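You operate a simulated robot arm through the tools that you are given. There is no shell and no other tool. Be economical: measure what you need, move in short steps, check, and stop when the job is done.

You are at the controls of a simulated robot arm. One attempt, no reset.

Task
Seal the cream card's open bearing and put it in the white tray.
Fine: In the green press: cream slider in, lever down and up, slider back out. Where these are worked on the way, their far stop is far enough and under half their travel is too little: cream slider.

Only the result counts: the job must be done as asked and must still hold three seconds after the hand-in. Knocking over, shifting, dropping, spilling or breaking anything else fails it. A push-on lid holds only when it is set on centred and level and pressed home; a screw cap is set on level and turned clockwise until tight.

Robot
A 6-joint arm with a two-finger parallel gripper, fixed in place. Base frame: the origin is at the foot of the arm, x ahead of it, y to its left, z up; the work surface is at about z = 0. Lengths are in mm, angles in rad, forces in N, time in s.
With the tool pointing down near the work surface it reaches from about 160 to 420 mm from the base axis. Its first joint turns from -1.152 to 1.152 rad. Payload 1.57 kg.
Tool frame: the origin (TCP) lies between the finger pads and is the grasp point; the fingertips stand 30 mm ahead of it; z points along the fingers, y is the line along which they close. Largest opening 80 mm; finger width 17, thickness 12; the body of the gripper, 40 by 82 mm, starts 80 mm behind the TCP.
Orientation is told as [roll, pitch, yaw] about the base's x, y, z axes, in that order, counted from this pose: with the fingers straight down and closing along the base's y, the tool's x points along the base's -x, its y along +y and its z along -z.

Tools
- The arm moves only by the tool send_rows. Its argument "steps" is a list of rows, each an object (a shift or turn left out is 0, a gripper value left out holds the last) with "travel": the shift along the tool's x, y, z in mm, a list of three; "dr": the turn, a rotation vector about the tool's x, y, z in rad, a list of three. In form: [{"travel": [tx, ty, tz], "dr": [wx, wy, wz]}, ...]. A call has 1 to 8 rows; each row is the pose to reach, as a shift and turn from the pose commanded when the call began, along the tool's axes at that moment. "grip" is the closure, from 0 (fully open) to 1 (shut), set as the call begins (left out, the last holds). A row lasts 0.2 s, in which the tool goes at most 50 mm and 0.15 rad; a call with a longer step from one row to the next is refused whole, and so is a gripper value outside its range. Where a pose cannot be reached the arm comes as near as it can. A force on the tool above 90 N (or 10 N above the force at the start of the call, whichever is more), or a blocked arm, ends the call early, and 0.2 s more pass. Each finger travels about 153 mm/s and halts on what it meets, pressing with about 36 N; the grip force reading is that of the motor and also rises with nothing between the fingers. The clock runs only during rows and for 0.2 s after the last one: add rows that repeat a pose to give the fingers time. It gives the time, the measured TCP pose, the force on the tool (base axes), the opening and the grip force at its end, in the units of the frame above (readings bear some noise), with the torque about the TCP (base axes, N m) and any sound that the robot's microphone picked up.
- Cameras (640 x 400 px; columns grow to the right, rows downward): "scene" is fixed at [50.9, -327.6, 423.1]; the picture's right is [0.81, -0.58, 0.00], its down [-0.34, -0.48, -0.81] and it looks along [0.47, 0.66, -0.59] (base axes); focal length 258 px, centre (320, 200). "wrist" rides on the gripper at [72, -7, -122] in the tool frame; the picture's right is [0.09, 1.00, 0.00], its down [-0.84, 0.08, -0.54] and it looks along [-0.54, 0.05, 0.84] (tool axes); focal length 238 px, centre (320, 200). There is no depth. A picture from a camera that has moved, and an enlarged one, comes with that camera's place and axes in the base frame and with its lens.
- camera(camera): a new picture of that camera. The clock stands still meanwhile.
- enlarge(camera, box): a new picture of the part [left, top, right, bottom] of that camera's present view, enlarged. The clock stands still meanwhile.
- finish_job(): hands the job in; it is judged then, once.

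Go step by step. Nothing tells you positions but the pictures and the camera data: compare them with the known pose of the tool, close in by small moves and look again before you grip or let go. The budget is 120 turns and 84 pictures, counting those below and the enlarged ones. Unless the task says otherwise, let go and move clear before handing in, and close with one line.

The tools are called after "Emit:" as a command line: name --argument value ..., lists and objects as JSON in quotes. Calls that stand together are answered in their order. send_rows: Moves the arm, as the interface text tells. Its arguments: {"type":"object","properties":{"steps":{"type":"array","items":{"type":"object","properties":{"travel":{"type":"array","items":{"type":"number"}},"dr":{"type":"array","items":{"type":"number"}}}}},"grip":{"type":"number"}},"required":["steps"]} The other tools are called the same way: camera (camera) takes a picture; enlarge (camera, box) takes an enlarged picture of a part of a camera's view; finish_job () hands the job in.

At the start:

```text
t: 0.0
position: [194.9, 121.0, 284.1]
ee_rot: [0.0, 0.0, 0.002]
contact_force: [1.1, -0.1, 0.5]
moment: [-0.02, 0.02, 0.03]
grip_width: 80.0
grasp_force: 0.1
```

scene: 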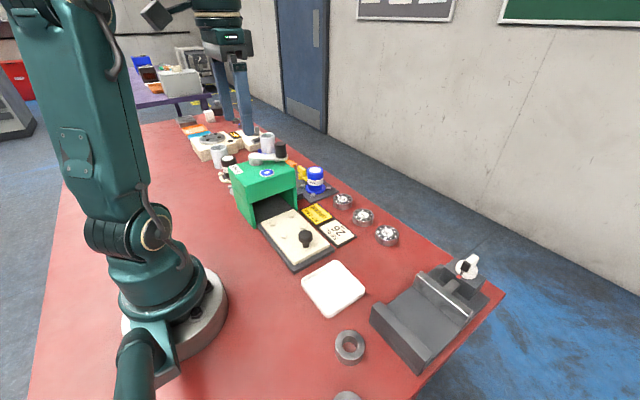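
wrist: 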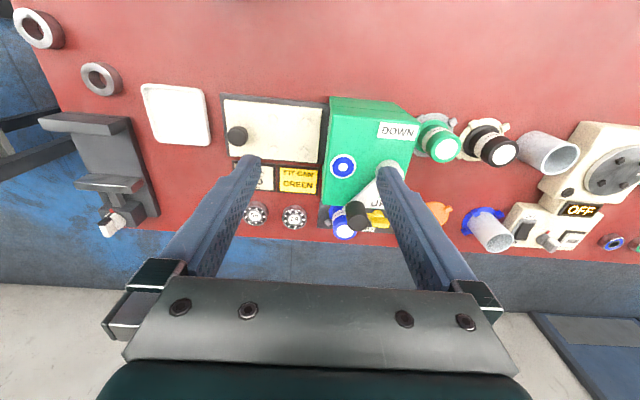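

I see a green press with a cream slider, a white tray, three bearings, some cards and seals or caps. I'll look closer before moving.

Emit:
enlarge --camera "scene" --box '[220, 130, 420, 280]'

Emit:
enlarge --camera "wrist" --box '[200, 80, 460, 250]'

Emit:
enlarge --camera "wrist" --box '[400, 90, 640, 260]'

```text
2.67 times, centred on (320, 205) of scene
camera zoom: at [50.9, -327.6, 423.1], right [0.81, -0.58, 0.0], down [-0.34, -0.48, -0.81], along [0.47, 0.66, -0.59], focal length 688 px, centre (320, 187)
```

zoom: 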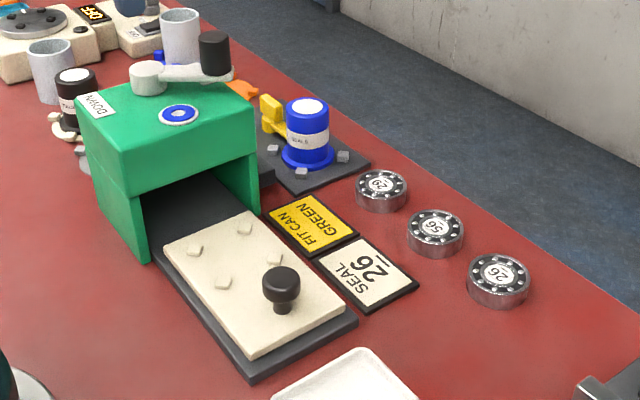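

```text
2.35 times, centred on (330, 165) of wrist
camera zoom: at [123.2, 115.5, 405.6], right [-0.09, 1.0, 0.0], down [0.84, 0.08, 0.54], along [0.54, 0.05, -0.84], focal length 561 px, centre (296, 282)
```

zoom: 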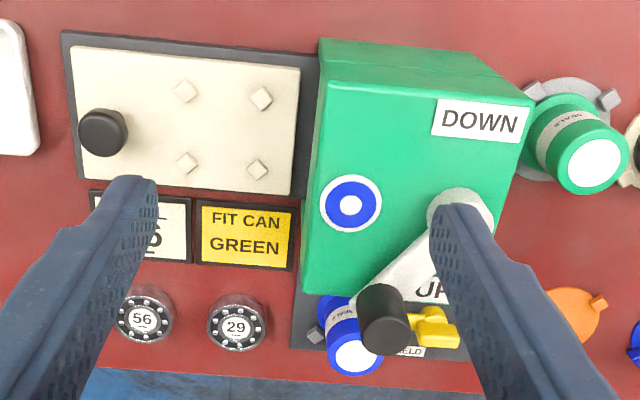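

```text
2.35 times, centred on (520, 175) of wrist
camera zoom: at [123.2, 115.5, 405.6], right [-0.09, 1.0, 0.0], down [0.84, 0.08, 0.54], along [0.54, 0.05, -0.84], focal length 561 px, centre (-151, 259)
```

zoom: 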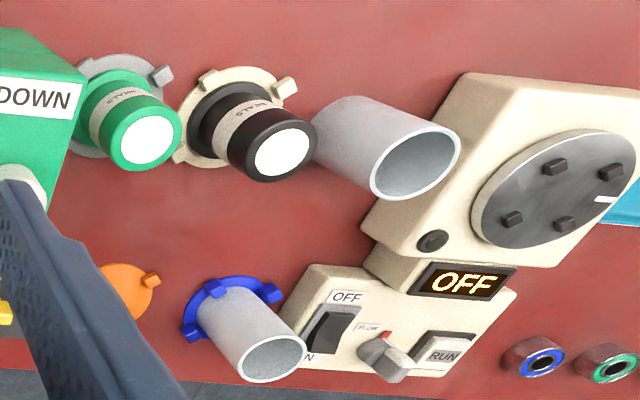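

I see cards "SEAL 26" and "FIT CAN GREEN", with the blue can held at the press by a yellow latch. I'll move in for a better view of the can mount, then of the bearings.

Emit:
send_rows --steps '[{"travel": [-20, 30, 0]}, {"travel": [-40, 60, 10]}, {"travel": [-60, 70, 20]}]'

Emit:
camera --camera "wrist"

Emit:
enlarge --camera "wrist" --box '[220, 80, 420, 220]'

```text
t: 0.8
position: [253.5, 189.9, 266.0]
ee_rot: [0.0, -0.001, 0.005]
contact_force: [-0.1, 0.7, 0.0]
moment: [0.01, -0.04, -0.01]
grip_width: 80.1
grasp_force: 0.1
```

```text
78 pictures are left
camera wrist: at [181.4, 185.3, 386.3], right [-0.09, 1.0, 0.0], down [0.84, 0.08, 0.54], along [0.54, 0.05, -0.84], focal length 238 px, centre (320, 200)
```

wrist: 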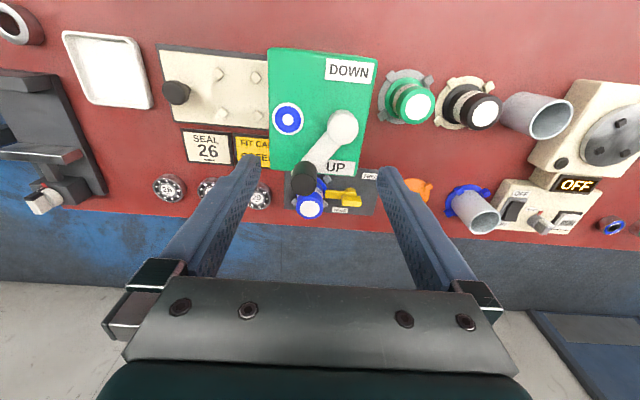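

```text
2.86 times, centred on (320, 150) of wrist
camera zoom: at [181.4, 185.3, 386.3], right [-0.09, 1.0, 0.0], down [0.84, 0.08, 0.54], along [0.54, 0.05, -0.84], focal length 681 px, centre (320, 343)
```

zoom: 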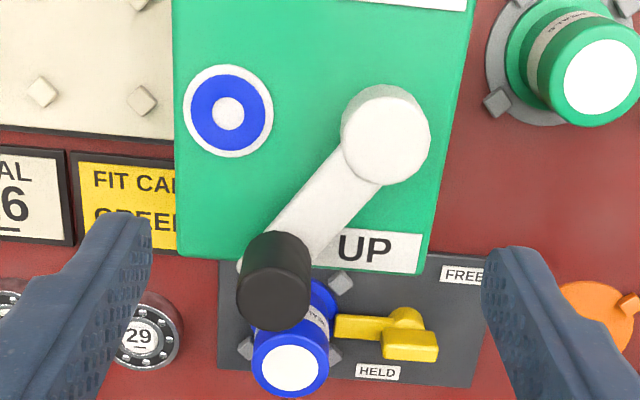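

The bearing marked 26 is the leftmost, near (415, -65). The task names only the cream card, so I'll leave the cans alone. Next I'll move over bearing 26 for a closer view.

Emit:
send_rows --steps '[{"travel": [0, -48, 0]}, {"travel": [0, -96, 0]}, {"travel": [-15, -143, 0]}, {"travel": [-30, -188, 10]}, {"travel": [-45, -230, 30]}, {"travel": [-60, -250, 60]}, {"travel": [-70, -255, 100]}]'

Emit:
camera --camera "wrist"

Emit:
camera --camera "scene"

```text
t: 2.4
position: [324.6, -63.9, 165.3]
ee_rot: [0.001, -0.003, 0.005]
contact_force: [-1.1, 0.6, 0.4]
moment: [0.02, -0.01, 0.0]
grip_width: 79.9
grasp_force: 0.1
```

```text
76 pictures are left
camera wrist: at [252.3, -68.9, 286.6], right [-0.1, 1.0, 0.0], down [0.84, 0.08, 0.54], along [0.54, 0.05, -0.84], focal length 238 px, centre (320, 200)
```

wrist: 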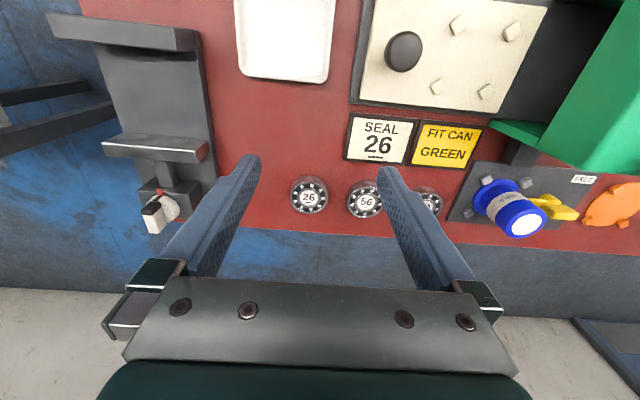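

```text
75 pictures are left
```

scene: 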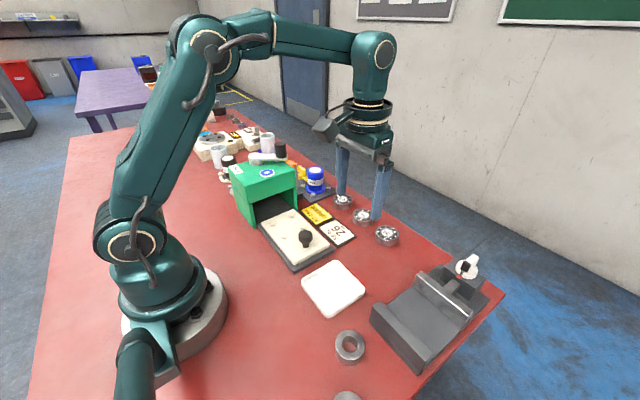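

Bearing 26 is between the fingers in this view, at about (419, -69), and 56 is about 74 mm away. I'll narrow the fingers to 60 mm and approach from above.

Emit:
send_rows --steps '[{"travel": [-30, -5, 20]}, {"travel": [-60, -5, 50]}, {"travel": [-80, -5, 70]}, {"travel": [-90, -5, 80]}]' --grip 0.25

Emit:
camera --camera "wrist"

Emit:
enlarge --camera "scene" --box '[320, 150, 480, 270]'

```text
t: 3.4
position: [407.9, -67.9, 84.4]
ee_rot: [0.0, 0.0, 0.003]
contact_force: [0.2, -0.9, 0.8]
moment: [0.0, -0.01, 0.0]
grip_width: 60.1
grasp_force: 0.1
out of reach, approached as far as the arm can: row 4
```

```text
74 pictures are left
camera wrist: at [336.6, -73.2, 205.1], right [-0.09, 1.0, 0.0], down [0.84, 0.08, 0.54], along [0.54, 0.05, -0.84], focal length 238 px, centre (320, 200)
```

wrist: 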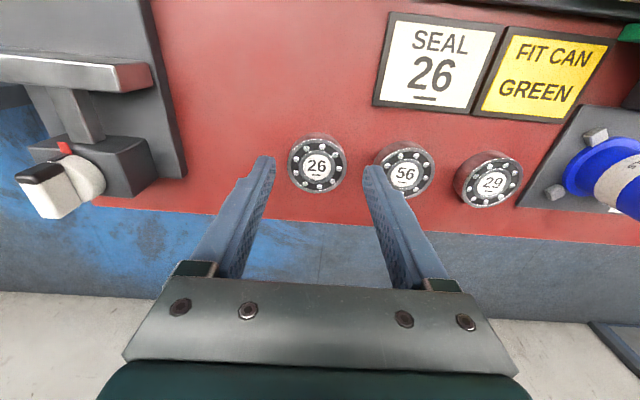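

```text
3.33 times, centred on (400, 210) of scene
camera zoom: at [50.9, -327.6, 423.1], right [0.81, -0.58, 0.0], down [-0.34, -0.48, -0.81], along [0.47, 0.66, -0.59], focal length 860 px, centre (53, 167)
```

zoom: 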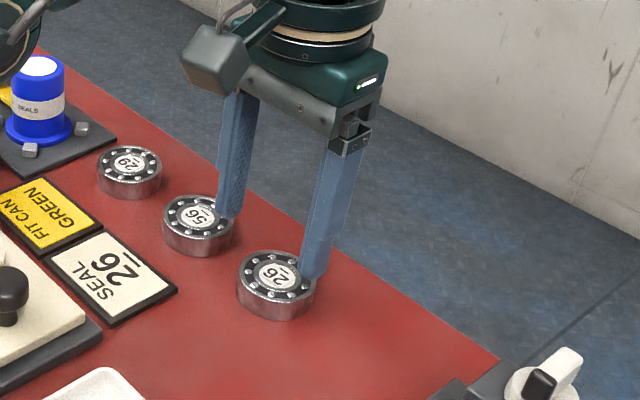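

Bearing 26 is at about (422, -68) with its top near z 20, just past the vertical reach. I'll tilt the fingers outward by about 0.25 rad and check the pose.

Emit:
send_rows --steps '[{"travel": [0, 0, 0], "dr": [0, -0.12, 0]}, {"travel": [0, 0, 0], "dr": [0, -0.25, 0]}, {"travel": [0, 0, 0], "dr": [0, -0.25, 0]}]'

Emit:
camera --camera "wrist"

```text
t: 4.2
position: [408.7, -67.3, 85.2]
ee_rot: [0.0, -0.255, 0.002]
contact_force: [-0.9, 0.9, -0.6]
moment: [0.02, -0.04, 0.03]
grip_width: 59.9
grasp_force: 0.0
out of reach, approached as far as the arm can: row 1, 2
```

```text
72 pictures are left
camera wrist: at [309.1, -73.4, 184.3], right [-0.09, 1.0, -0.02], down [0.67, 0.08, 0.74], along [0.73, 0.05, -0.68], focal length 238 px, centre (320, 200)
```

wrist: 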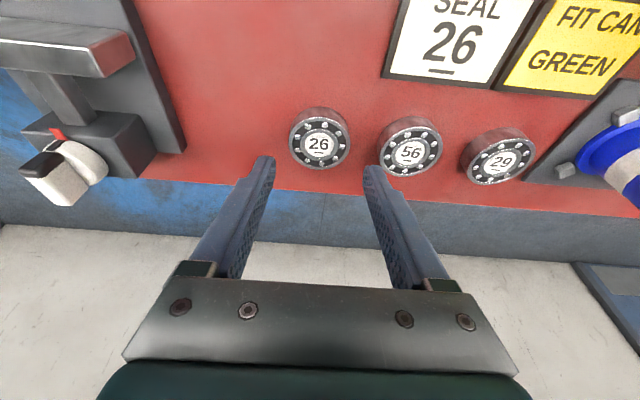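

The position is confirmed at (421, -68). I'll descend around the bearing.

Emit:
send_rows --steps '[{"travel": [3, -0.7, 20]}, {"travel": [6, -0.7, 38]}, {"travel": [6.8, -0.7, 46]}, {"travel": [6.8, -0.7, 50]}]'

Emit:
camera --camera "wrist"

Emit:
enlarge --camera "scene" --box '[340, 180, 440, 260]'

```text
t: 5.2
position: [413.3, -69.7, 34.3]
ee_rot: [0.0, -0.252, 0.002]
contact_force: [-0.3, 0.5, 0.2]
moment: [0.0, 0.0, 0.02]
grip_width: 59.9
grasp_force: 0.0
```

```text
71 pictures are left
camera wrist: at [314.0, -74.8, 133.7], right [-0.09, 1.0, -0.02], down [0.68, 0.08, 0.73], along [0.73, 0.05, -0.68], focal length 238 px, centre (320, 200)
```

wrist: 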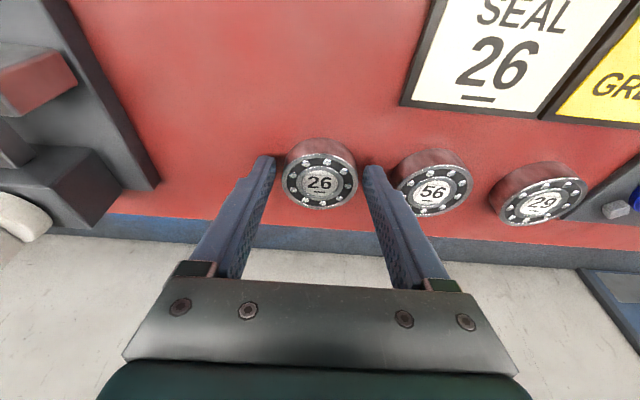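

```text
5.00 times, centred on (390, 220) of scene
camera zoom: at [50.9, -327.6, 423.1], right [0.81, -0.58, 0.0], down [-0.34, -0.48, -0.81], along [0.47, 0.66, -0.59], focal length 1289 px, centre (-30, 100)
```

zoom: 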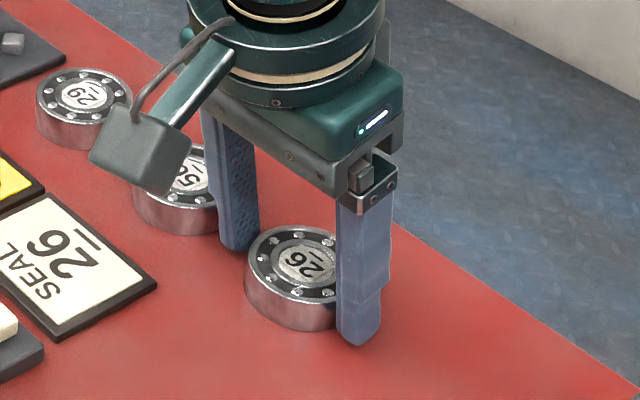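

The fingers straddle the bearing and are centred well. Closing.

Emit:
send_rows --steps '[{"travel": [0, 0, 0]}, {"travel": [0, 0, 0]}]' --grip 1

Emit:
enlarge --camera "scene" --box '[340, 180, 440, 260]'

```text
t: 5.8
position: [412.9, -69.0, 35.4]
ee_rot: [0.0, -0.251, 0.002]
contact_force: [-0.6, 0.2, -0.3]
moment: [-0.07, -0.06, -0.04]
grip_width: 50.9
grasp_force: 35.8
```

```text
5.00 times, centred on (390, 220) of scene
camera zoom: at [50.9, -327.6, 423.1], right [0.81, -0.58, 0.0], down [-0.34, -0.48, -0.81], along [0.47, 0.66, -0.59], focal length 1289 px, centre (-30, 100)
```

zoom: 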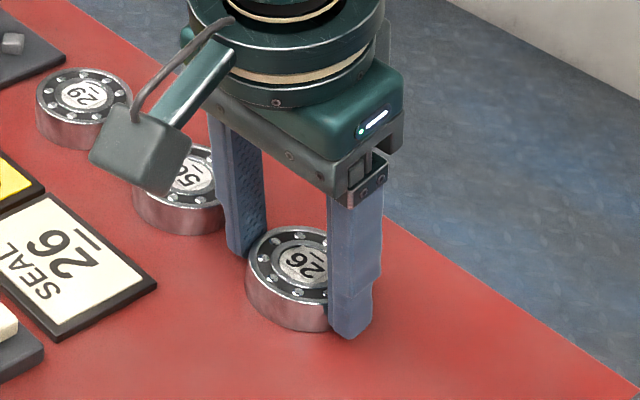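

Gripped, with a diameter of about 51 mm. I'll lift straight up and check the hold.

Emit:
send_rows --steps '[{"travel": [-4, 0, -15]}, {"travel": [-10, 0, -39]}, {"travel": [-20, 0, -77]}]'

Emit:
camera --camera "wrist"

Emit:
camera --camera "scene"

```text
t: 6.6
position: [413.8, -68.2, 114.5]
ee_rot: [0.0, -0.249, 0.002]
contact_force: [0.2, 0.7, -1.0]
moment: [-0.01, 0.01, 0.01]
grip_width: 50.7
grasp_force: 36.2
```

```text
68 pictures are left
camera wrist: at [313.9, -73.7, 212.6], right [-0.09, 1.0, -0.02], down [0.68, 0.08, 0.73], along [0.73, 0.05, -0.68], focal length 238 px, centre (320, 200)
```

wrist: 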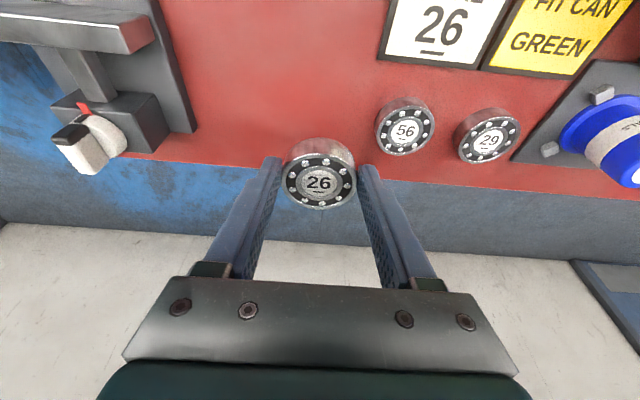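

```text
67 pictures are left
```

scene: 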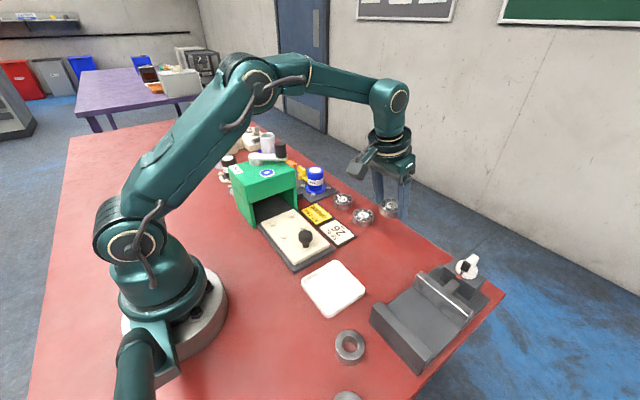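

The bearing is held level. I put the nest between the four slider pegs at about (248, 76) with its top near z 25. I'll carry it over at a safe height, keeping the tilt.

Emit:
send_rows --steps '[{"travel": [27, 20, -22]}, {"travel": [55, 45, -35]}, {"travel": [83, 72, -42]}, {"travel": [110, 97, -48]}, {"travel": [137, 122, -53]}, {"travel": [163, 145, -57]}, {"travel": [163, 145, -57]}]'

Emit:
camera --camera "wrist"

Emit:
enlarge --camera "scene" --box '[220, 150, 380, 280]'

```text
t: 8.2
position: [239.4, 78.0, 129.2]
ee_rot: [-0.002, -0.249, 0.0]
contact_force: [-0.5, 0.5, -1.5]
moment: [0.02, 0.02, 0.01]
grip_width: 50.9
grasp_force: 35.7
```

```text
66 pictures are left
camera wrist: at [141.2, 72.6, 228.8], right [-0.09, 1.0, -0.02], down [0.68, 0.08, 0.73], along [0.73, 0.05, -0.68], focal length 238 px, centre (320, 200)
```

wrist: 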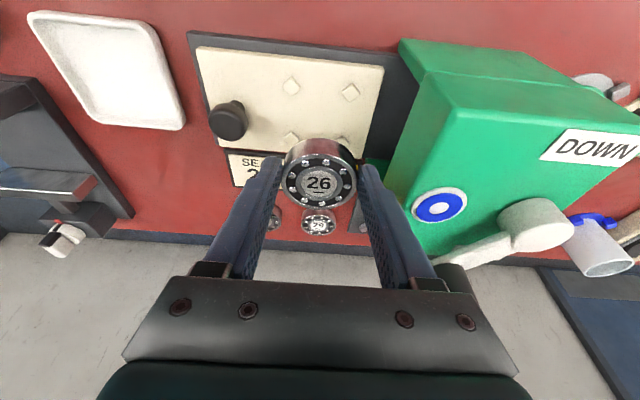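

```text
3.08 times, centred on (300, 215) of scene
camera zoom: at [50.9, -327.6, 423.1], right [0.81, -0.58, 0.0], down [-0.34, -0.48, -0.81], along [0.47, 0.66, -0.59], focal length 794 px, centre (382, 154)
```

zoom: 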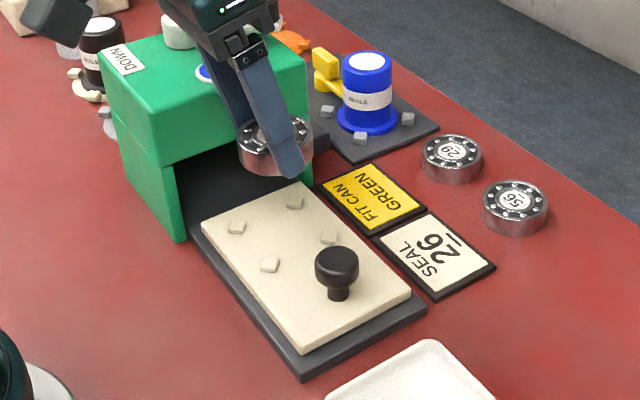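

The nest centre is at about (248, 77). I'll measure the bearing's offset in the fingers more precisely.

Emit:
enlarge --camera "wrist" --box '[260, 70, 380, 220]'

Emit:
enlarge --camera "scene" --box '[260, 160, 320, 210]'

```text
2.67 times, centred on (320, 145) of wrist
camera zoom: at [141.2, 72.6, 228.8], right [-0.09, 1.0, -0.02], down [0.68, 0.08, 0.73], along [0.73, 0.05, -0.68], focal length 636 px, centre (320, 347)
```

zoom: 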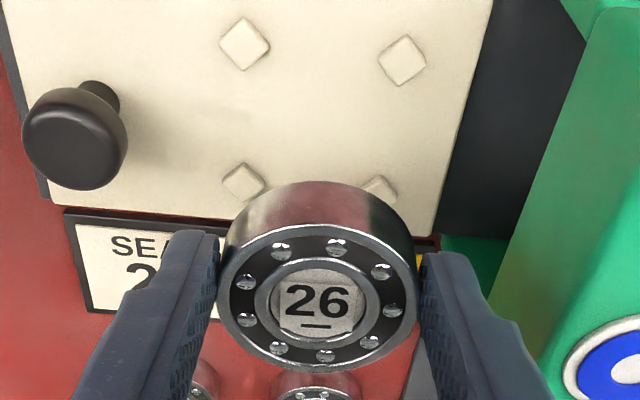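

```text
8.00 times, centred on (290, 185) of scene
camera zoom: at [50.9, -327.6, 423.1], right [0.81, -0.58, 0.0], down [-0.34, -0.48, -0.81], along [0.47, 0.66, -0.59], focal length 2063 px, centre (560, 320)
```

zoom: 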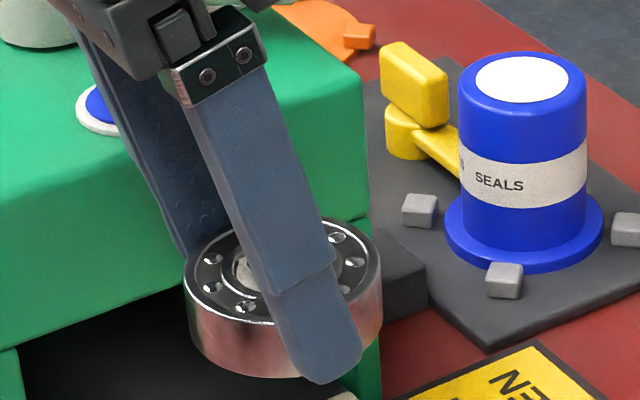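

I estimate the bearing needs about -3 mm in x and -2.5 mm in y. I'll apply that and drop to just above the pegs to compare directly.

Emit:
send_rows --steps '[{"travel": [5, -1, 15]}, {"travel": [10, -2.5, 32]}, {"travel": [16.2, -2.5, 51]}, {"travel": [16.2, -2.5, 51]}]'

Emit:
enlarge --camera "wrist" --box '[260, 100, 380, 220]'

Emit:
enlarge --camera "scene" --box '[260, 180, 330, 240]'

```text
t: 9.2
position: [237.7, 73.5, 75.4]
ee_rot: [0.0, -0.251, 0.003]
contact_force: [0.0, -0.3, -1.8]
moment: [0.01, 0.03, 0.02]
grip_width: 50.9
grasp_force: 35.9
```

```text
3.33 times, centred on (320, 160) of wrist
camera zoom: at [138.2, 68.4, 174.8], right [-0.09, 1.0, -0.02], down [0.68, 0.08, 0.73], along [0.73, 0.05, -0.68], focal length 794 px, centre (320, 333)
```

zoom: 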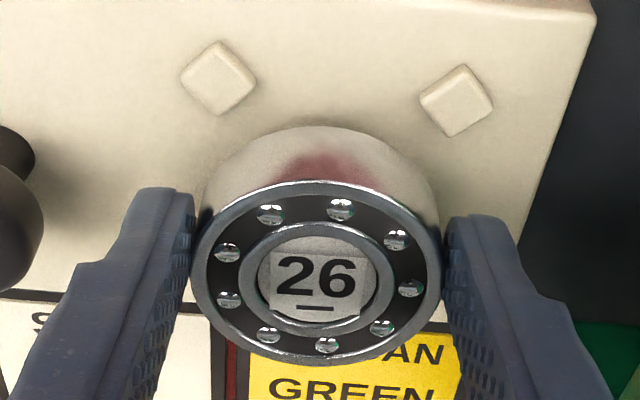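

```text
6.67 times, centred on (295, 210) of scene
camera zoom: at [50.9, -327.6, 423.1], right [0.81, -0.58, 0.0], down [-0.34, -0.48, -0.81], along [0.47, 0.66, -0.59], focal length 1719 px, centre (487, 133)
```

zoom: 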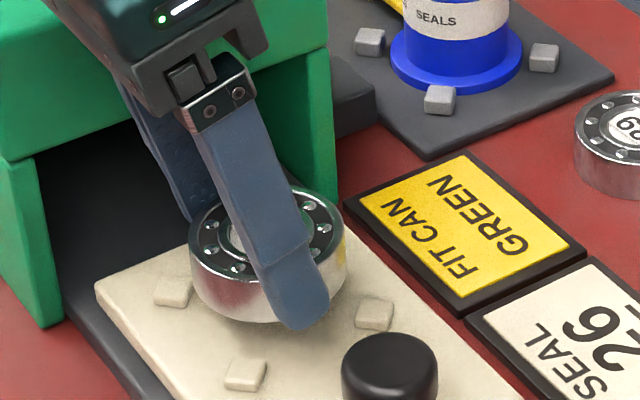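

The bearing hovers close. The wrist view says about +1.8 mm in y with x nearly right. I'll correct, descend a little and look again.

Emit:
send_rows --steps '[{"travel": [0, 1.8, 0]}, {"travel": [1.5, 1.8, 7.8]}, {"travel": [1.5, 1.8, 7.8]}]'

Emit:
enlarge --camera "wrist" --box '[260, 100, 380, 220]'

Emit:
enlarge --camera "scene" --box '[260, 180, 330, 240]'

```text
t: 10.0
position: [239.1, 74.0, 67.9]
ee_rot: [-0.002, -0.25, 0.001]
contact_force: [0.4, 0.1, -1.8]
moment: [0.0, 0.02, -0.03]
grip_width: 50.7
grasp_force: 35.8
```

```text
3.33 times, centred on (320, 160) of wrist
camera zoom: at [139.6, 69.0, 166.8], right [-0.09, 1.0, -0.02], down [0.68, 0.08, 0.73], along [0.73, 0.05, -0.68], focal length 794 px, centre (320, 333)
```

zoom: 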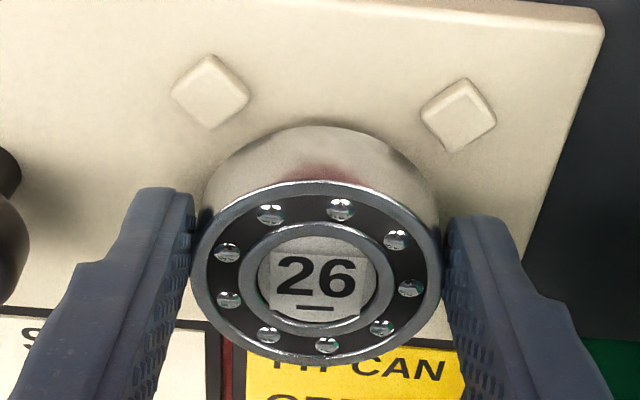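

```text
6.67 times, centred on (295, 210) of scene
camera zoom: at [50.9, -327.6, 423.1], right [0.81, -0.58, 0.0], down [-0.34, -0.48, -0.81], along [0.47, 0.66, -0.59], focal length 1719 px, centre (487, 133)
```

zoom: 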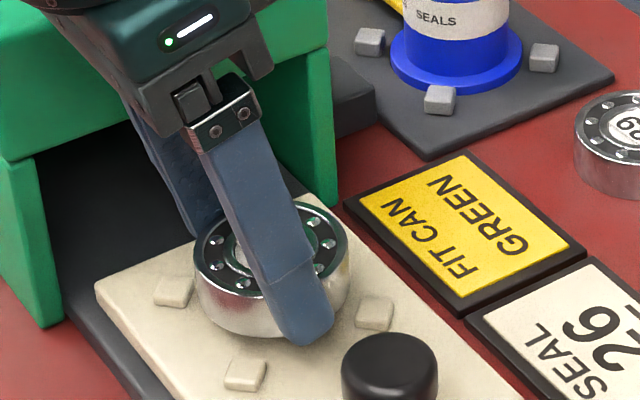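

Nearly centred: it needs about +1.1 mm in y. I'll correct and lower gently until contact.

Emit:
send_rows --steps '[{"travel": [0, 1.3, 0]}, {"travel": [0.7, 1.3, 3]}, {"travel": [1.5, 1.3, 6]}, {"travel": [1.5, 1.3, 6]}]'

Emit:
enlarge --camera "wrist" --box '[260, 100, 380, 220]'

Emit:
enlarge --camera "scene" --box '[260, 180, 330, 240]'

```text
t: 11.0
position: [239.0, 75.8, 62.3]
ee_rot: [0.0, -0.25, 0.002]
contact_force: [1.1, 0.7, -1.3]
moment: [-0.01, 0.0, -0.01]
grip_width: 50.8
grasp_force: 36.7
```

```text
3.33 times, centred on (320, 160) of wrist
camera zoom: at [139.7, 70.6, 160.5], right [-0.09, 1.0, -0.02], down [0.68, 0.08, 0.73], along [0.73, 0.05, -0.68], focal length 794 px, centre (320, 333)
```

zoom: 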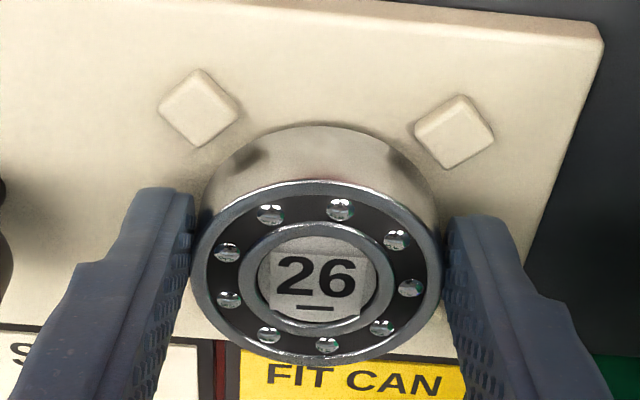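

```text
6.67 times, centred on (295, 210) of scene
camera zoom: at [50.9, -327.6, 423.1], right [0.81, -0.58, 0.0], down [-0.34, -0.48, -0.81], along [0.47, 0.66, -0.59], focal length 1719 px, centre (487, 133)
```

zoom: 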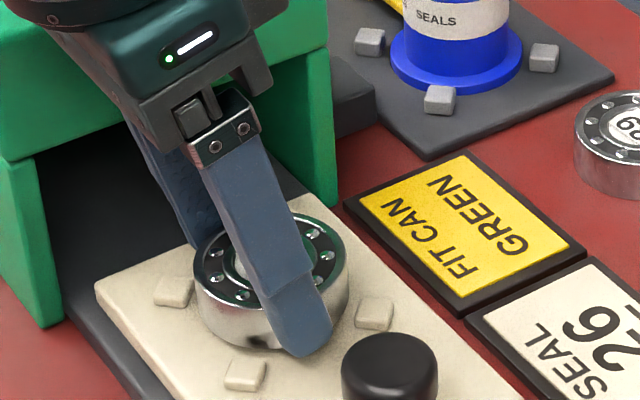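

Centred within half a millimetre. I'll go down to contact now.

Emit:
send_rows --steps '[{"travel": [0.5, 0, 2]}, {"travel": [1, 0, 4]}, {"travel": [1.5, 0, 6]}, {"travel": [1.5, 0, 6]}]'

Emit:
enlarge --camera "scene" --box '[260, 180, 330, 240]'

Emit:
enlarge --camera "wrist" --box '[260, 100, 380, 220]'

```text
t: 12.0
position: [239.4, 77.6, 56.1]
ee_rot: [0.003, -0.254, 0.003]
contact_force: [-1.0, -0.7, 23.9]
moment: [-0.27, -0.29, -0.03]
grip_width: 51.1
grasp_force: 36.0
```

```text
6.67 times, centred on (295, 210) of scene
camera zoom: at [50.8, -327.6, 423.1], right [0.81, -0.58, 0.0], down [-0.34, -0.48, -0.81], along [0.47, 0.66, -0.59], focal length 1719 px, centre (487, 133)
```

zoom: 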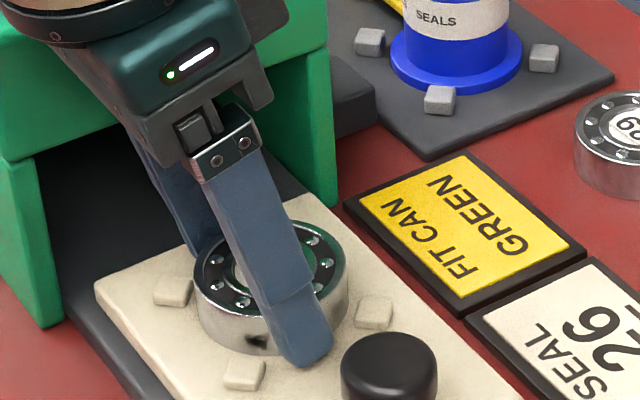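

```text
3.33 times, centred on (320, 160) of wrist
camera zoom: at [139.7, 71.1, 154.8], right [-0.09, 1.0, -0.02], down [0.67, 0.08, 0.73], along [0.73, 0.05, -0.68], focal length 794 px, centre (320, 333)
```

zoom: 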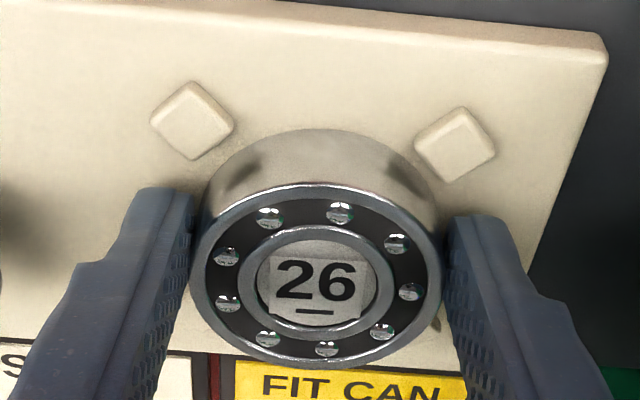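

Contact at TCP z 56, and the bearing sits between the pegs. I'll relieve the pressure and open to 60 mm.

Emit:
send_rows --steps '[{"travel": [-0.3, 0, -1]}, {"travel": [-0.3, 0, -1.2]}]'

Emit:
send_rows --steps '[{"travel": [0, 0, 0]}, {"travel": [0, 0, 0]}]' --grip 0.25

Emit:
send_rows --steps '[{"travel": [-3, 0, -12]}, {"travel": [-10, 0, -38]}, {"travel": [-20, 0, -77]}]'

Emit:
camera --camera "wrist"

Emit:
enlarge --camera "scene" --box '[240, 170, 340, 250]'

```text
t: 12.6
position: [238.4, 76.5, 55.8]
ee_rot: [0.0, -0.249, 0.004]
contact_force: [0.6, 1.1, 4.7]
moment: [0.06, -0.2, 0.07]
grip_width: 50.8
grasp_force: 36.6
```

```text
t: 13.2
position: [239.6, 75.7, 55.4]
ee_rot: [-0.001, -0.25, 0.002]
contact_force: [0.5, 0.1, -0.4]
moment: [0.0, -0.02, 0.0]
grip_width: 59.9
grasp_force: 0.0
```

```text
t: 14.0
position: [239.7, 76.6, 135.8]
ee_rot: [0.001, -0.251, 0.005]
contact_force: [0.1, -0.9, -0.4]
moment: [0.02, 0.01, 0.0]
grip_width: 59.9
grasp_force: 0.0
```

```text
54 pictures are left
camera wrist: at [139.8, 70.6, 234.7], right [-0.09, 1.0, -0.02], down [0.68, 0.08, 0.73], along [0.73, 0.05, -0.68], focal length 238 px, centre (320, 200)
```

wrist: 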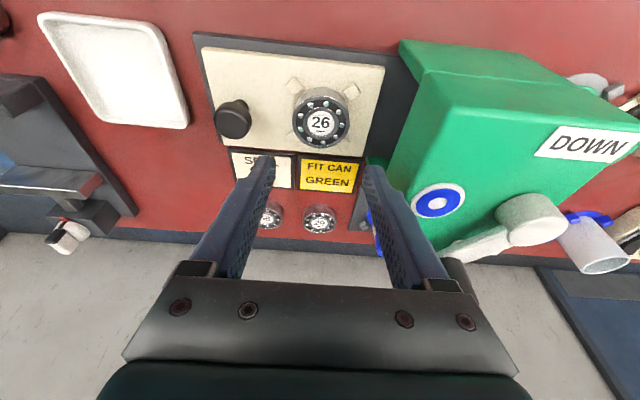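

```text
5.00 times, centred on (290, 210) of scene
camera zoom: at [50.9, -327.6, 423.1], right [0.81, -0.58, 0.0], down [-0.34, -0.48, -0.81], along [0.47, 0.66, -0.59], focal length 1289 px, centre (470, 150)
```

zoom: 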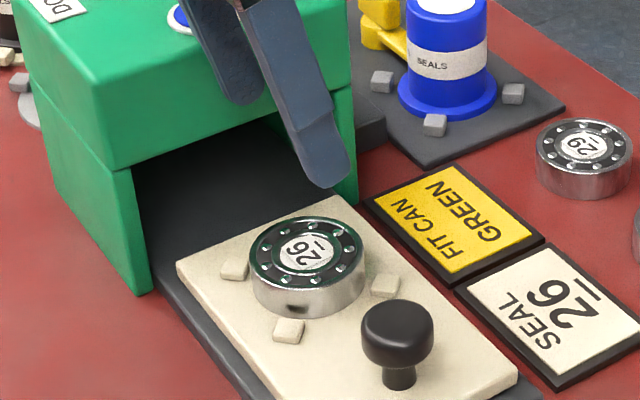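

The bearing is nested. The slider knob is at about (248, 3) with its top near z 53, and the press front is at y ≈ 137. I'll straighten the tool and go above the knob.

Emit:
send_rows --steps '[{"travel": [-1, -25, 2], "dr": [0, 0.12, 0]}, {"travel": [-2, -50, 4], "dr": [0, 0.25, 0]}, {"travel": [-4, -74, 16.5], "dr": [0, 0.25, 0]}, {"travel": [-4, -74, 16.5], "dr": [0, 0.25, 0]}]' --grip 0.375

Emit:
camera --camera "wrist"

Emit:
enlarge --camera "scene" --box '[240, 150, 360, 250]'

```text
t: 15.0
position: [246.9, 0.8, 120.3]
ee_rot: [0.001, 0.001, 0.004]
contact_force: [0.0, -0.4, 0.2]
moment: [0.02, 0.0, 0.0]
grip_width: 49.9
grasp_force: 0.2
```

```text
52 pictures are left
camera wrist: at [176.4, -3.5, 241.0], right [-0.1, 1.0, 0.0], down [0.84, 0.08, 0.54], along [0.54, 0.05, -0.84], focal length 238 px, centre (320, 200)
```

wrist: 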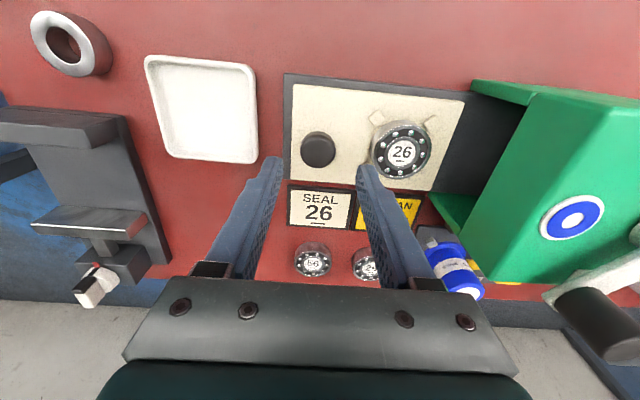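

```text
4.00 times, centred on (300, 200) of scene
camera zoom: at [50.9, -327.6, 423.1], right [0.81, -0.58, 0.0], down [-0.34, -0.48, -0.81], along [0.47, 0.66, -0.59], focal length 1032 px, centre (400, 200)
```

zoom: 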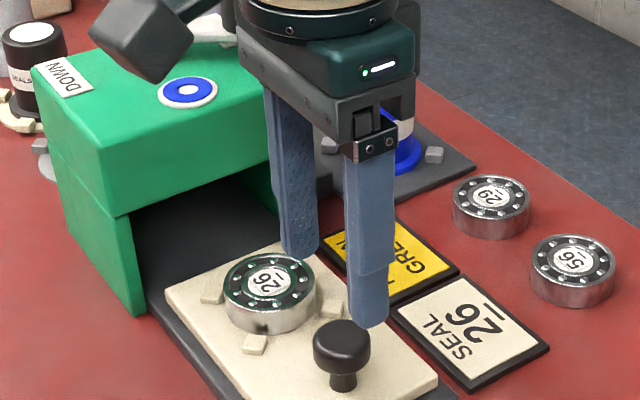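

The knob is at (247, 1), right under the TCP. I'll descend to z≈55, stopping above the slider plate.

Emit:
send_rows --steps '[{"travel": [0, 0.5, 25]}, {"travel": [0, 0.5, 50]}, {"travel": [0, 0.5, 62]}, {"travel": [0, 0.5, 65]}]'

Emit:
enlarge --camera "scene" --box '[240, 150, 360, 250]'

Emit:
camera --camera "wrist"

```text
t: 16.0
position: [247.9, 2.0, 55.8]
ee_rot: [0.002, 0.0, 0.002]
contact_force: [0.6, -0.2, 0.0]
moment: [0.0, 0.0, 0.02]
grip_width: 50.0
grasp_force: 0.1
```

```text
4.00 times, centred on (300, 200) of scene
camera zoom: at [50.9, -327.6, 423.1], right [0.81, -0.58, 0.0], down [-0.34, -0.48, -0.81], along [0.47, 0.66, -0.59], focal length 1032 px, centre (400, 200)
```

zoom: 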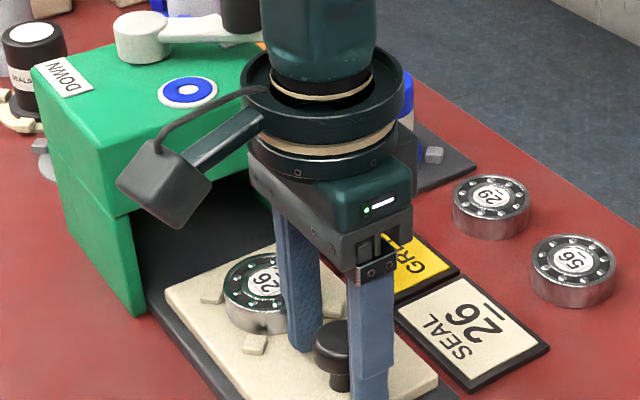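

```text
49 pictures are left
camera wrist: at [175.8, -3.3, 176.0], right [-0.09, 1.0, 0.0], down [0.84, 0.08, 0.54], along [0.54, 0.05, -0.84], focal length 238 px, centre (320, 200)
```

wrist: 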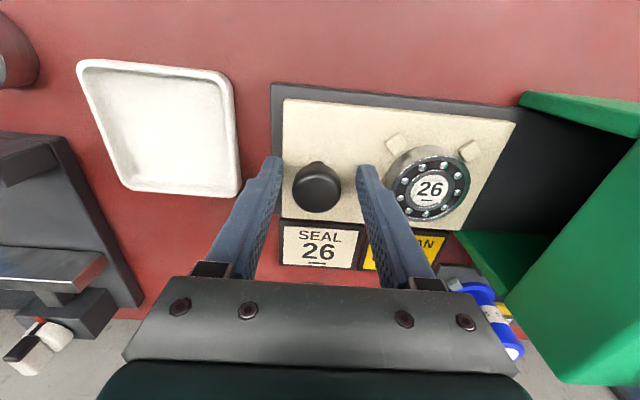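

The knob is between the fingers. I'll grip it and push a first short stretch inward (+y).

Emit:
send_rows --steps '[{"travel": [0, 0, 0]}, {"travel": [0, 0, 0]}]' --grip 1

Emit:
send_rows --steps '[{"travel": [0, 5, 0]}, {"travel": [0, 15, 0]}, {"travel": [0, 25, 0]}, {"travel": [0, 35, 0]}]'

Emit:
camera --camera "scene"

```text
t: 16.6
position: [247.5, 2.1, 54.9]
ee_rot: [0.0, 0.001, 0.001]
contact_force: [0.9, -0.1, -8.9]
moment: [0.03, -0.27, -0.07]
grip_width: 29.4
grasp_force: 39.1
```

```text
t: 17.6
position: [246.6, 36.5, 55.3]
ee_rot: [0.001, 0.0, 0.003]
contact_force: [7.4, -0.9, -25.7]
moment: [-0.06, -0.27, 0.02]
grip_width: 29.2
grasp_force: 39.4
```

```text
48 pictures are left
```

scene: 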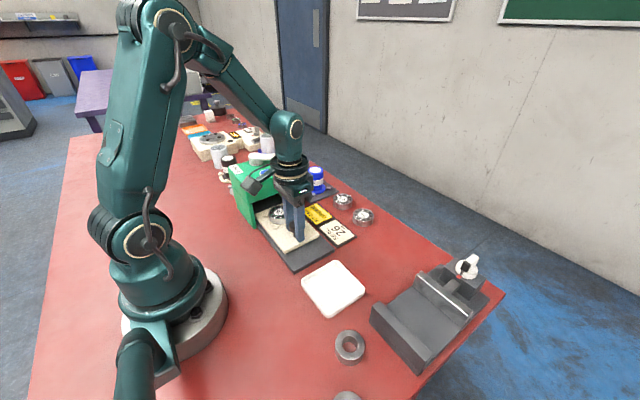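

The slider is moving. I'll ease z and x slightly to relieve the side load and keep pushing.

Emit:
send_rows --steps '[{"travel": [-0.7, 8, 1]}, {"travel": [-0.7, 16, 1.2]}, {"travel": [-0.7, 24, 1.2]}, {"travel": [-0.7, 32, 1.2]}]'

Emit:
enlarge --camera "scene" --box '[210, 120, 370, 270]'

```text
t: 18.6
position: [247.3, 68.0, 53.7]
ee_rot: [0.0, 0.002, 0.004]
contact_force: [-9.9, -1.6, 26.7]
moment: [0.03, -0.09, 0.0]
grip_width: 29.5
grasp_force: 38.8
```

```text
2.67 times, centred on (290, 195) of scene
camera zoom: at [50.8, -327.6, 423.1], right [0.81, -0.58, 0.0], down [-0.34, -0.48, -0.81], along [0.47, 0.66, -0.59], focal length 688 px, centre (400, 213)
```

zoom: 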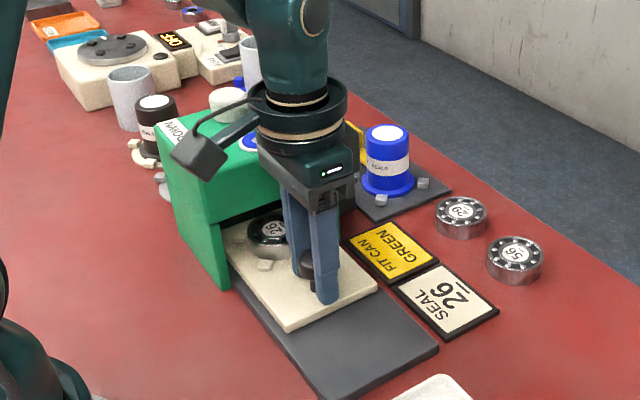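

About 66 mm of travel so far. I'll rebalance z and continue in smaller steps, watching for the end stop.

Emit:
send_rows --steps '[{"travel": [0.4, 5, -0.6]}, {"travel": [0.4, 10, -0.6]}, {"travel": [0.4, 15, -0.6]}, {"travel": [0.4, 20, -0.6]}]'

Emit:
enlarge --camera "scene" --box '[210, 120, 370, 270]'

Emit:
camera --camera "wrist"

```text
t: 19.6
position: [247.0, 89.8, 55.3]
ee_rot: [0.001, 0.0, 0.002]
contact_force: [5.4, -0.6, -22.3]
moment: [-0.04, 0.35, 0.03]
grip_width: 29.4
grasp_force: 39.0
```

```text
2.67 times, centred on (290, 195) of scene
camera zoom: at [50.9, -327.6, 423.1], right [0.81, -0.58, 0.0], down [-0.34, -0.48, -0.81], along [0.47, 0.66, -0.59], focal length 688 px, centre (400, 213)
```

zoom: 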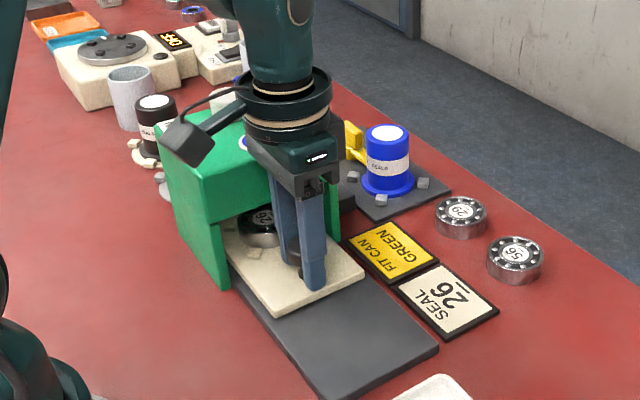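

```text
45 pictures are left
camera wrist: at [176.0, 84.3, 175.5], right [-0.09, 1.0, 0.0], down [0.84, 0.08, 0.54], along [0.54, 0.05, -0.84], focal length 238 px, centre (320, 200)
```

wrist: 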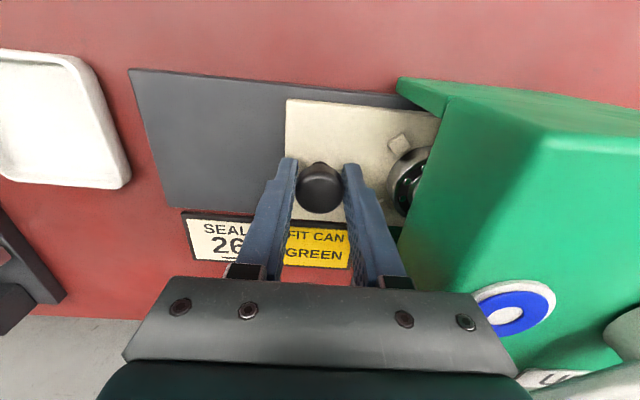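

Travel is about 88 mm with no stop yet and 20 mm of finger clearance to the press front. I'll continue carefully.

Emit:
send_rows --steps '[{"travel": [-0.2, 4, 0.5]}, {"travel": [-0.2, 8, 0.5]}, {"travel": [-0.2, 12, 0.5]}, {"travel": [-0.2, 15, 0.5]}]'

Emit:
enlarge --camera "scene" --box '[210, 120, 370, 270]'

Emit:
camera --camera "wrist"

```text
t: 20.6
position: [246.9, 100.0, 54.3]
ee_rot: [-0.012, 0.006, 0.007]
contact_force: [18.1, -58.6, -13.0]
moment: [-0.35, -0.3, 0.02]
grip_width: 29.4
grasp_force: 38.8
```

```text
2.67 times, centred on (290, 195) of scene
camera zoom: at [50.9, -327.7, 423.2], right [0.81, -0.58, 0.0], down [-0.34, -0.48, -0.81], along [0.47, 0.66, -0.59], focal length 688 px, centre (400, 213)
```

zoom: 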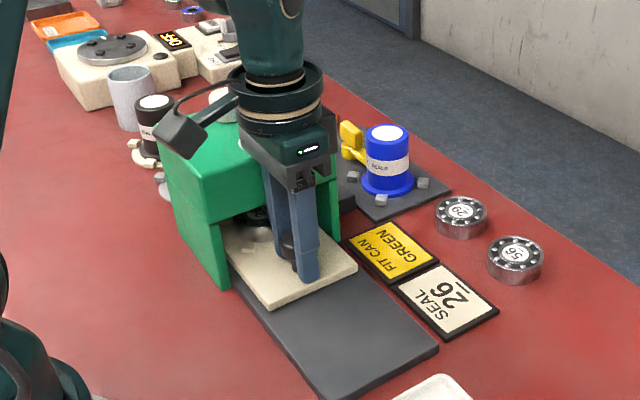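

```text
43 pictures are left
camera wrist: at [176.1, 96.5, 175.9], right [-0.1, 0.99, -0.01], down [0.84, 0.09, 0.54], along [0.54, 0.04, -0.84], focal length 238 px, centre (320, 200)
```

wrist: 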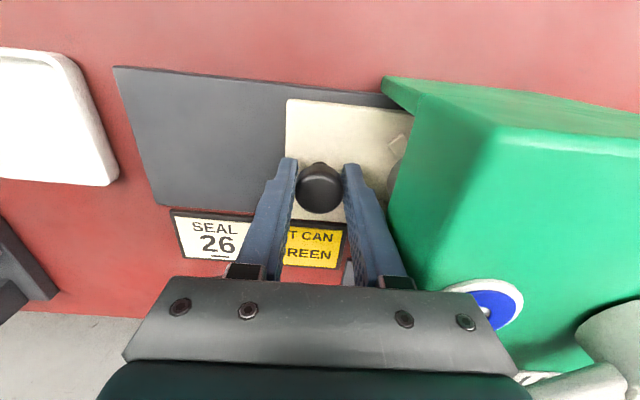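

Firm stop at y≈100 (59 N with almost no moment), so the slider is at its end stop. I'll relieve the push, release and rise.

Emit:
send_rows --steps '[{"travel": [0, -2, 0]}, {"travel": [0, -3.5, 0]}]'

Emit:
send_rows --steps '[{"travel": [0, 0, 0]}, {"travel": [0, 0, 0]}]' --grip 0.47

Emit:
send_rows --steps '[{"travel": [0, 0, -15]}, {"travel": [0, 0, -50]}, {"travel": [0, -30, -90]}, {"travel": [0, -30, -140]}, {"travel": [0, -30, -160]}]'

Emit:
camera --camera "wrist"

Emit:
enlarge --camera "scene" --box '[210, 120, 370, 270]'

```text
t: 21.2
position: [248.4, 99.4, 55.4]
ee_rot: [-0.003, 0.001, 0.006]
contact_force: [1.5, -31.3, -4.4]
moment: [-0.43, 0.44, 0.04]
grip_width: 29.8
grasp_force: 38.7
```

```text
t: 21.8
position: [248.4, 101.7, 55.6]
ee_rot: [0.004, -0.004, 0.004]
contact_force: [-3.6, -8.6, 3.3]
moment: [0.28, -0.08, 0.01]
grip_width: 35.0
grasp_force: 0.1
```

```text
t: 23.0
position: [247.8, 71.8, 215.6]
ee_rot: [-0.002, -0.001, 0.002]
contact_force: [1.3, 0.3, 0.0]
moment: [0.02, 0.0, 0.02]
grip_width: 42.3
grasp_force: 0.0
```

```text
42 pictures are left
camera wrist: at [175.8, 66.1, 337.2], right [-0.09, 1.0, 0.0], down [0.84, 0.08, 0.54], along [0.54, 0.05, -0.84], focal length 238 px, centre (320, 200)
```

wrist: 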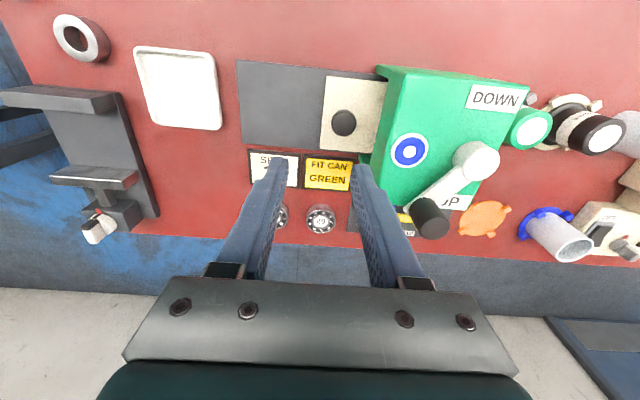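

```text
2.67 times, centred on (290, 195) of scene
camera zoom: at [50.9, -327.6, 423.1], right [0.81, -0.58, 0.0], down [-0.34, -0.48, -0.81], along [0.47, 0.66, -0.59], focal length 688 px, centre (400, 213)
```

zoom: 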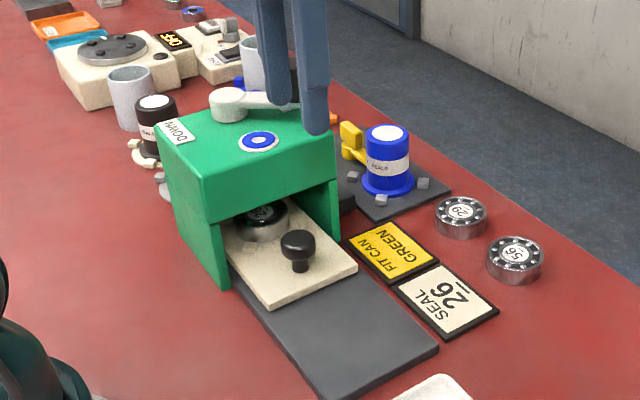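

The bearing is inside with the slider at its stop. The lever turns about a vertical hub at about (243, 203) on top of the press. I'll measure the handle closely.

Emit:
enlarge --camera "wrist" --box '[370, 60, 550, 250]'

Emit:
send_rows --steps '[{"travel": [10, 30, -10]}, {"travel": [20, 60, -30]}, {"travel": [30, 95, -45]}, {"travel": [40, 125, -45]}, {"travel": [40, 125, -45]}]' --grip 0.2

Emit:
camera --camera "wrist"

Emit:
enlarge --camera "scene" --box '[210, 100, 370, 230]'

```text
2.11 times, centred on (460, 155) of wrist
camera zoom: at [175.8, 66.1, 337.2], right [-0.09, 1.0, 0.0], down [0.84, 0.08, 0.54], along [0.54, 0.05, -0.84], focal length 502 px, centre (25, 295)
```

zoom: 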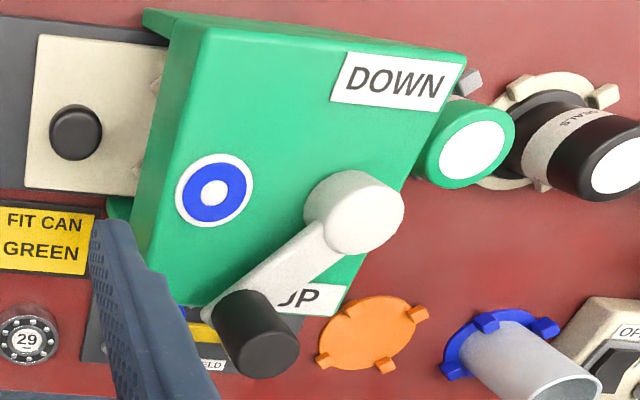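

```text
t: 24.2
position: [206.5, 198.3, 260.4]
ee_rot: [0.0, -0.001, 0.001]
contact_force: [0.3, -0.1, 0.4]
moment: [0.02, -0.03, 0.0]
grip_width: 63.9
grasp_force: 0.2
```

```text
39 pictures are left
camera wrist: at [135.5, 192.9, 380.4], right [-0.09, 1.0, 0.0], down [0.84, 0.08, 0.54], along [0.54, 0.05, -0.84], focal length 238 px, centre (320, 200)
```

wrist: 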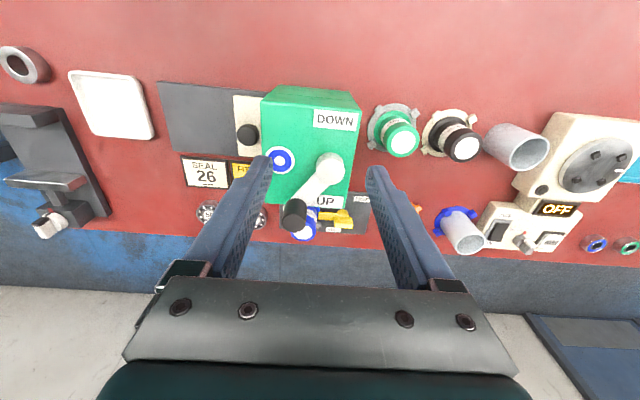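

```text
3.08 times, centred on (290, 165) of scene
camera zoom: at [50.9, -327.6, 423.1], right [0.81, -0.58, 0.0], down [-0.34, -0.48, -0.81], along [0.47, 0.66, -0.59], focal length 794 px, centre (412, 308)
```

zoom: 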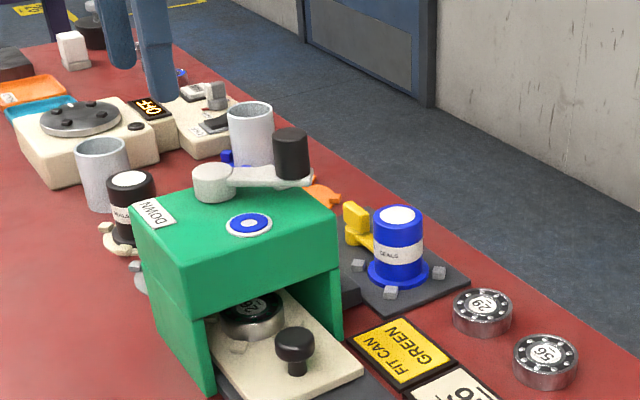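

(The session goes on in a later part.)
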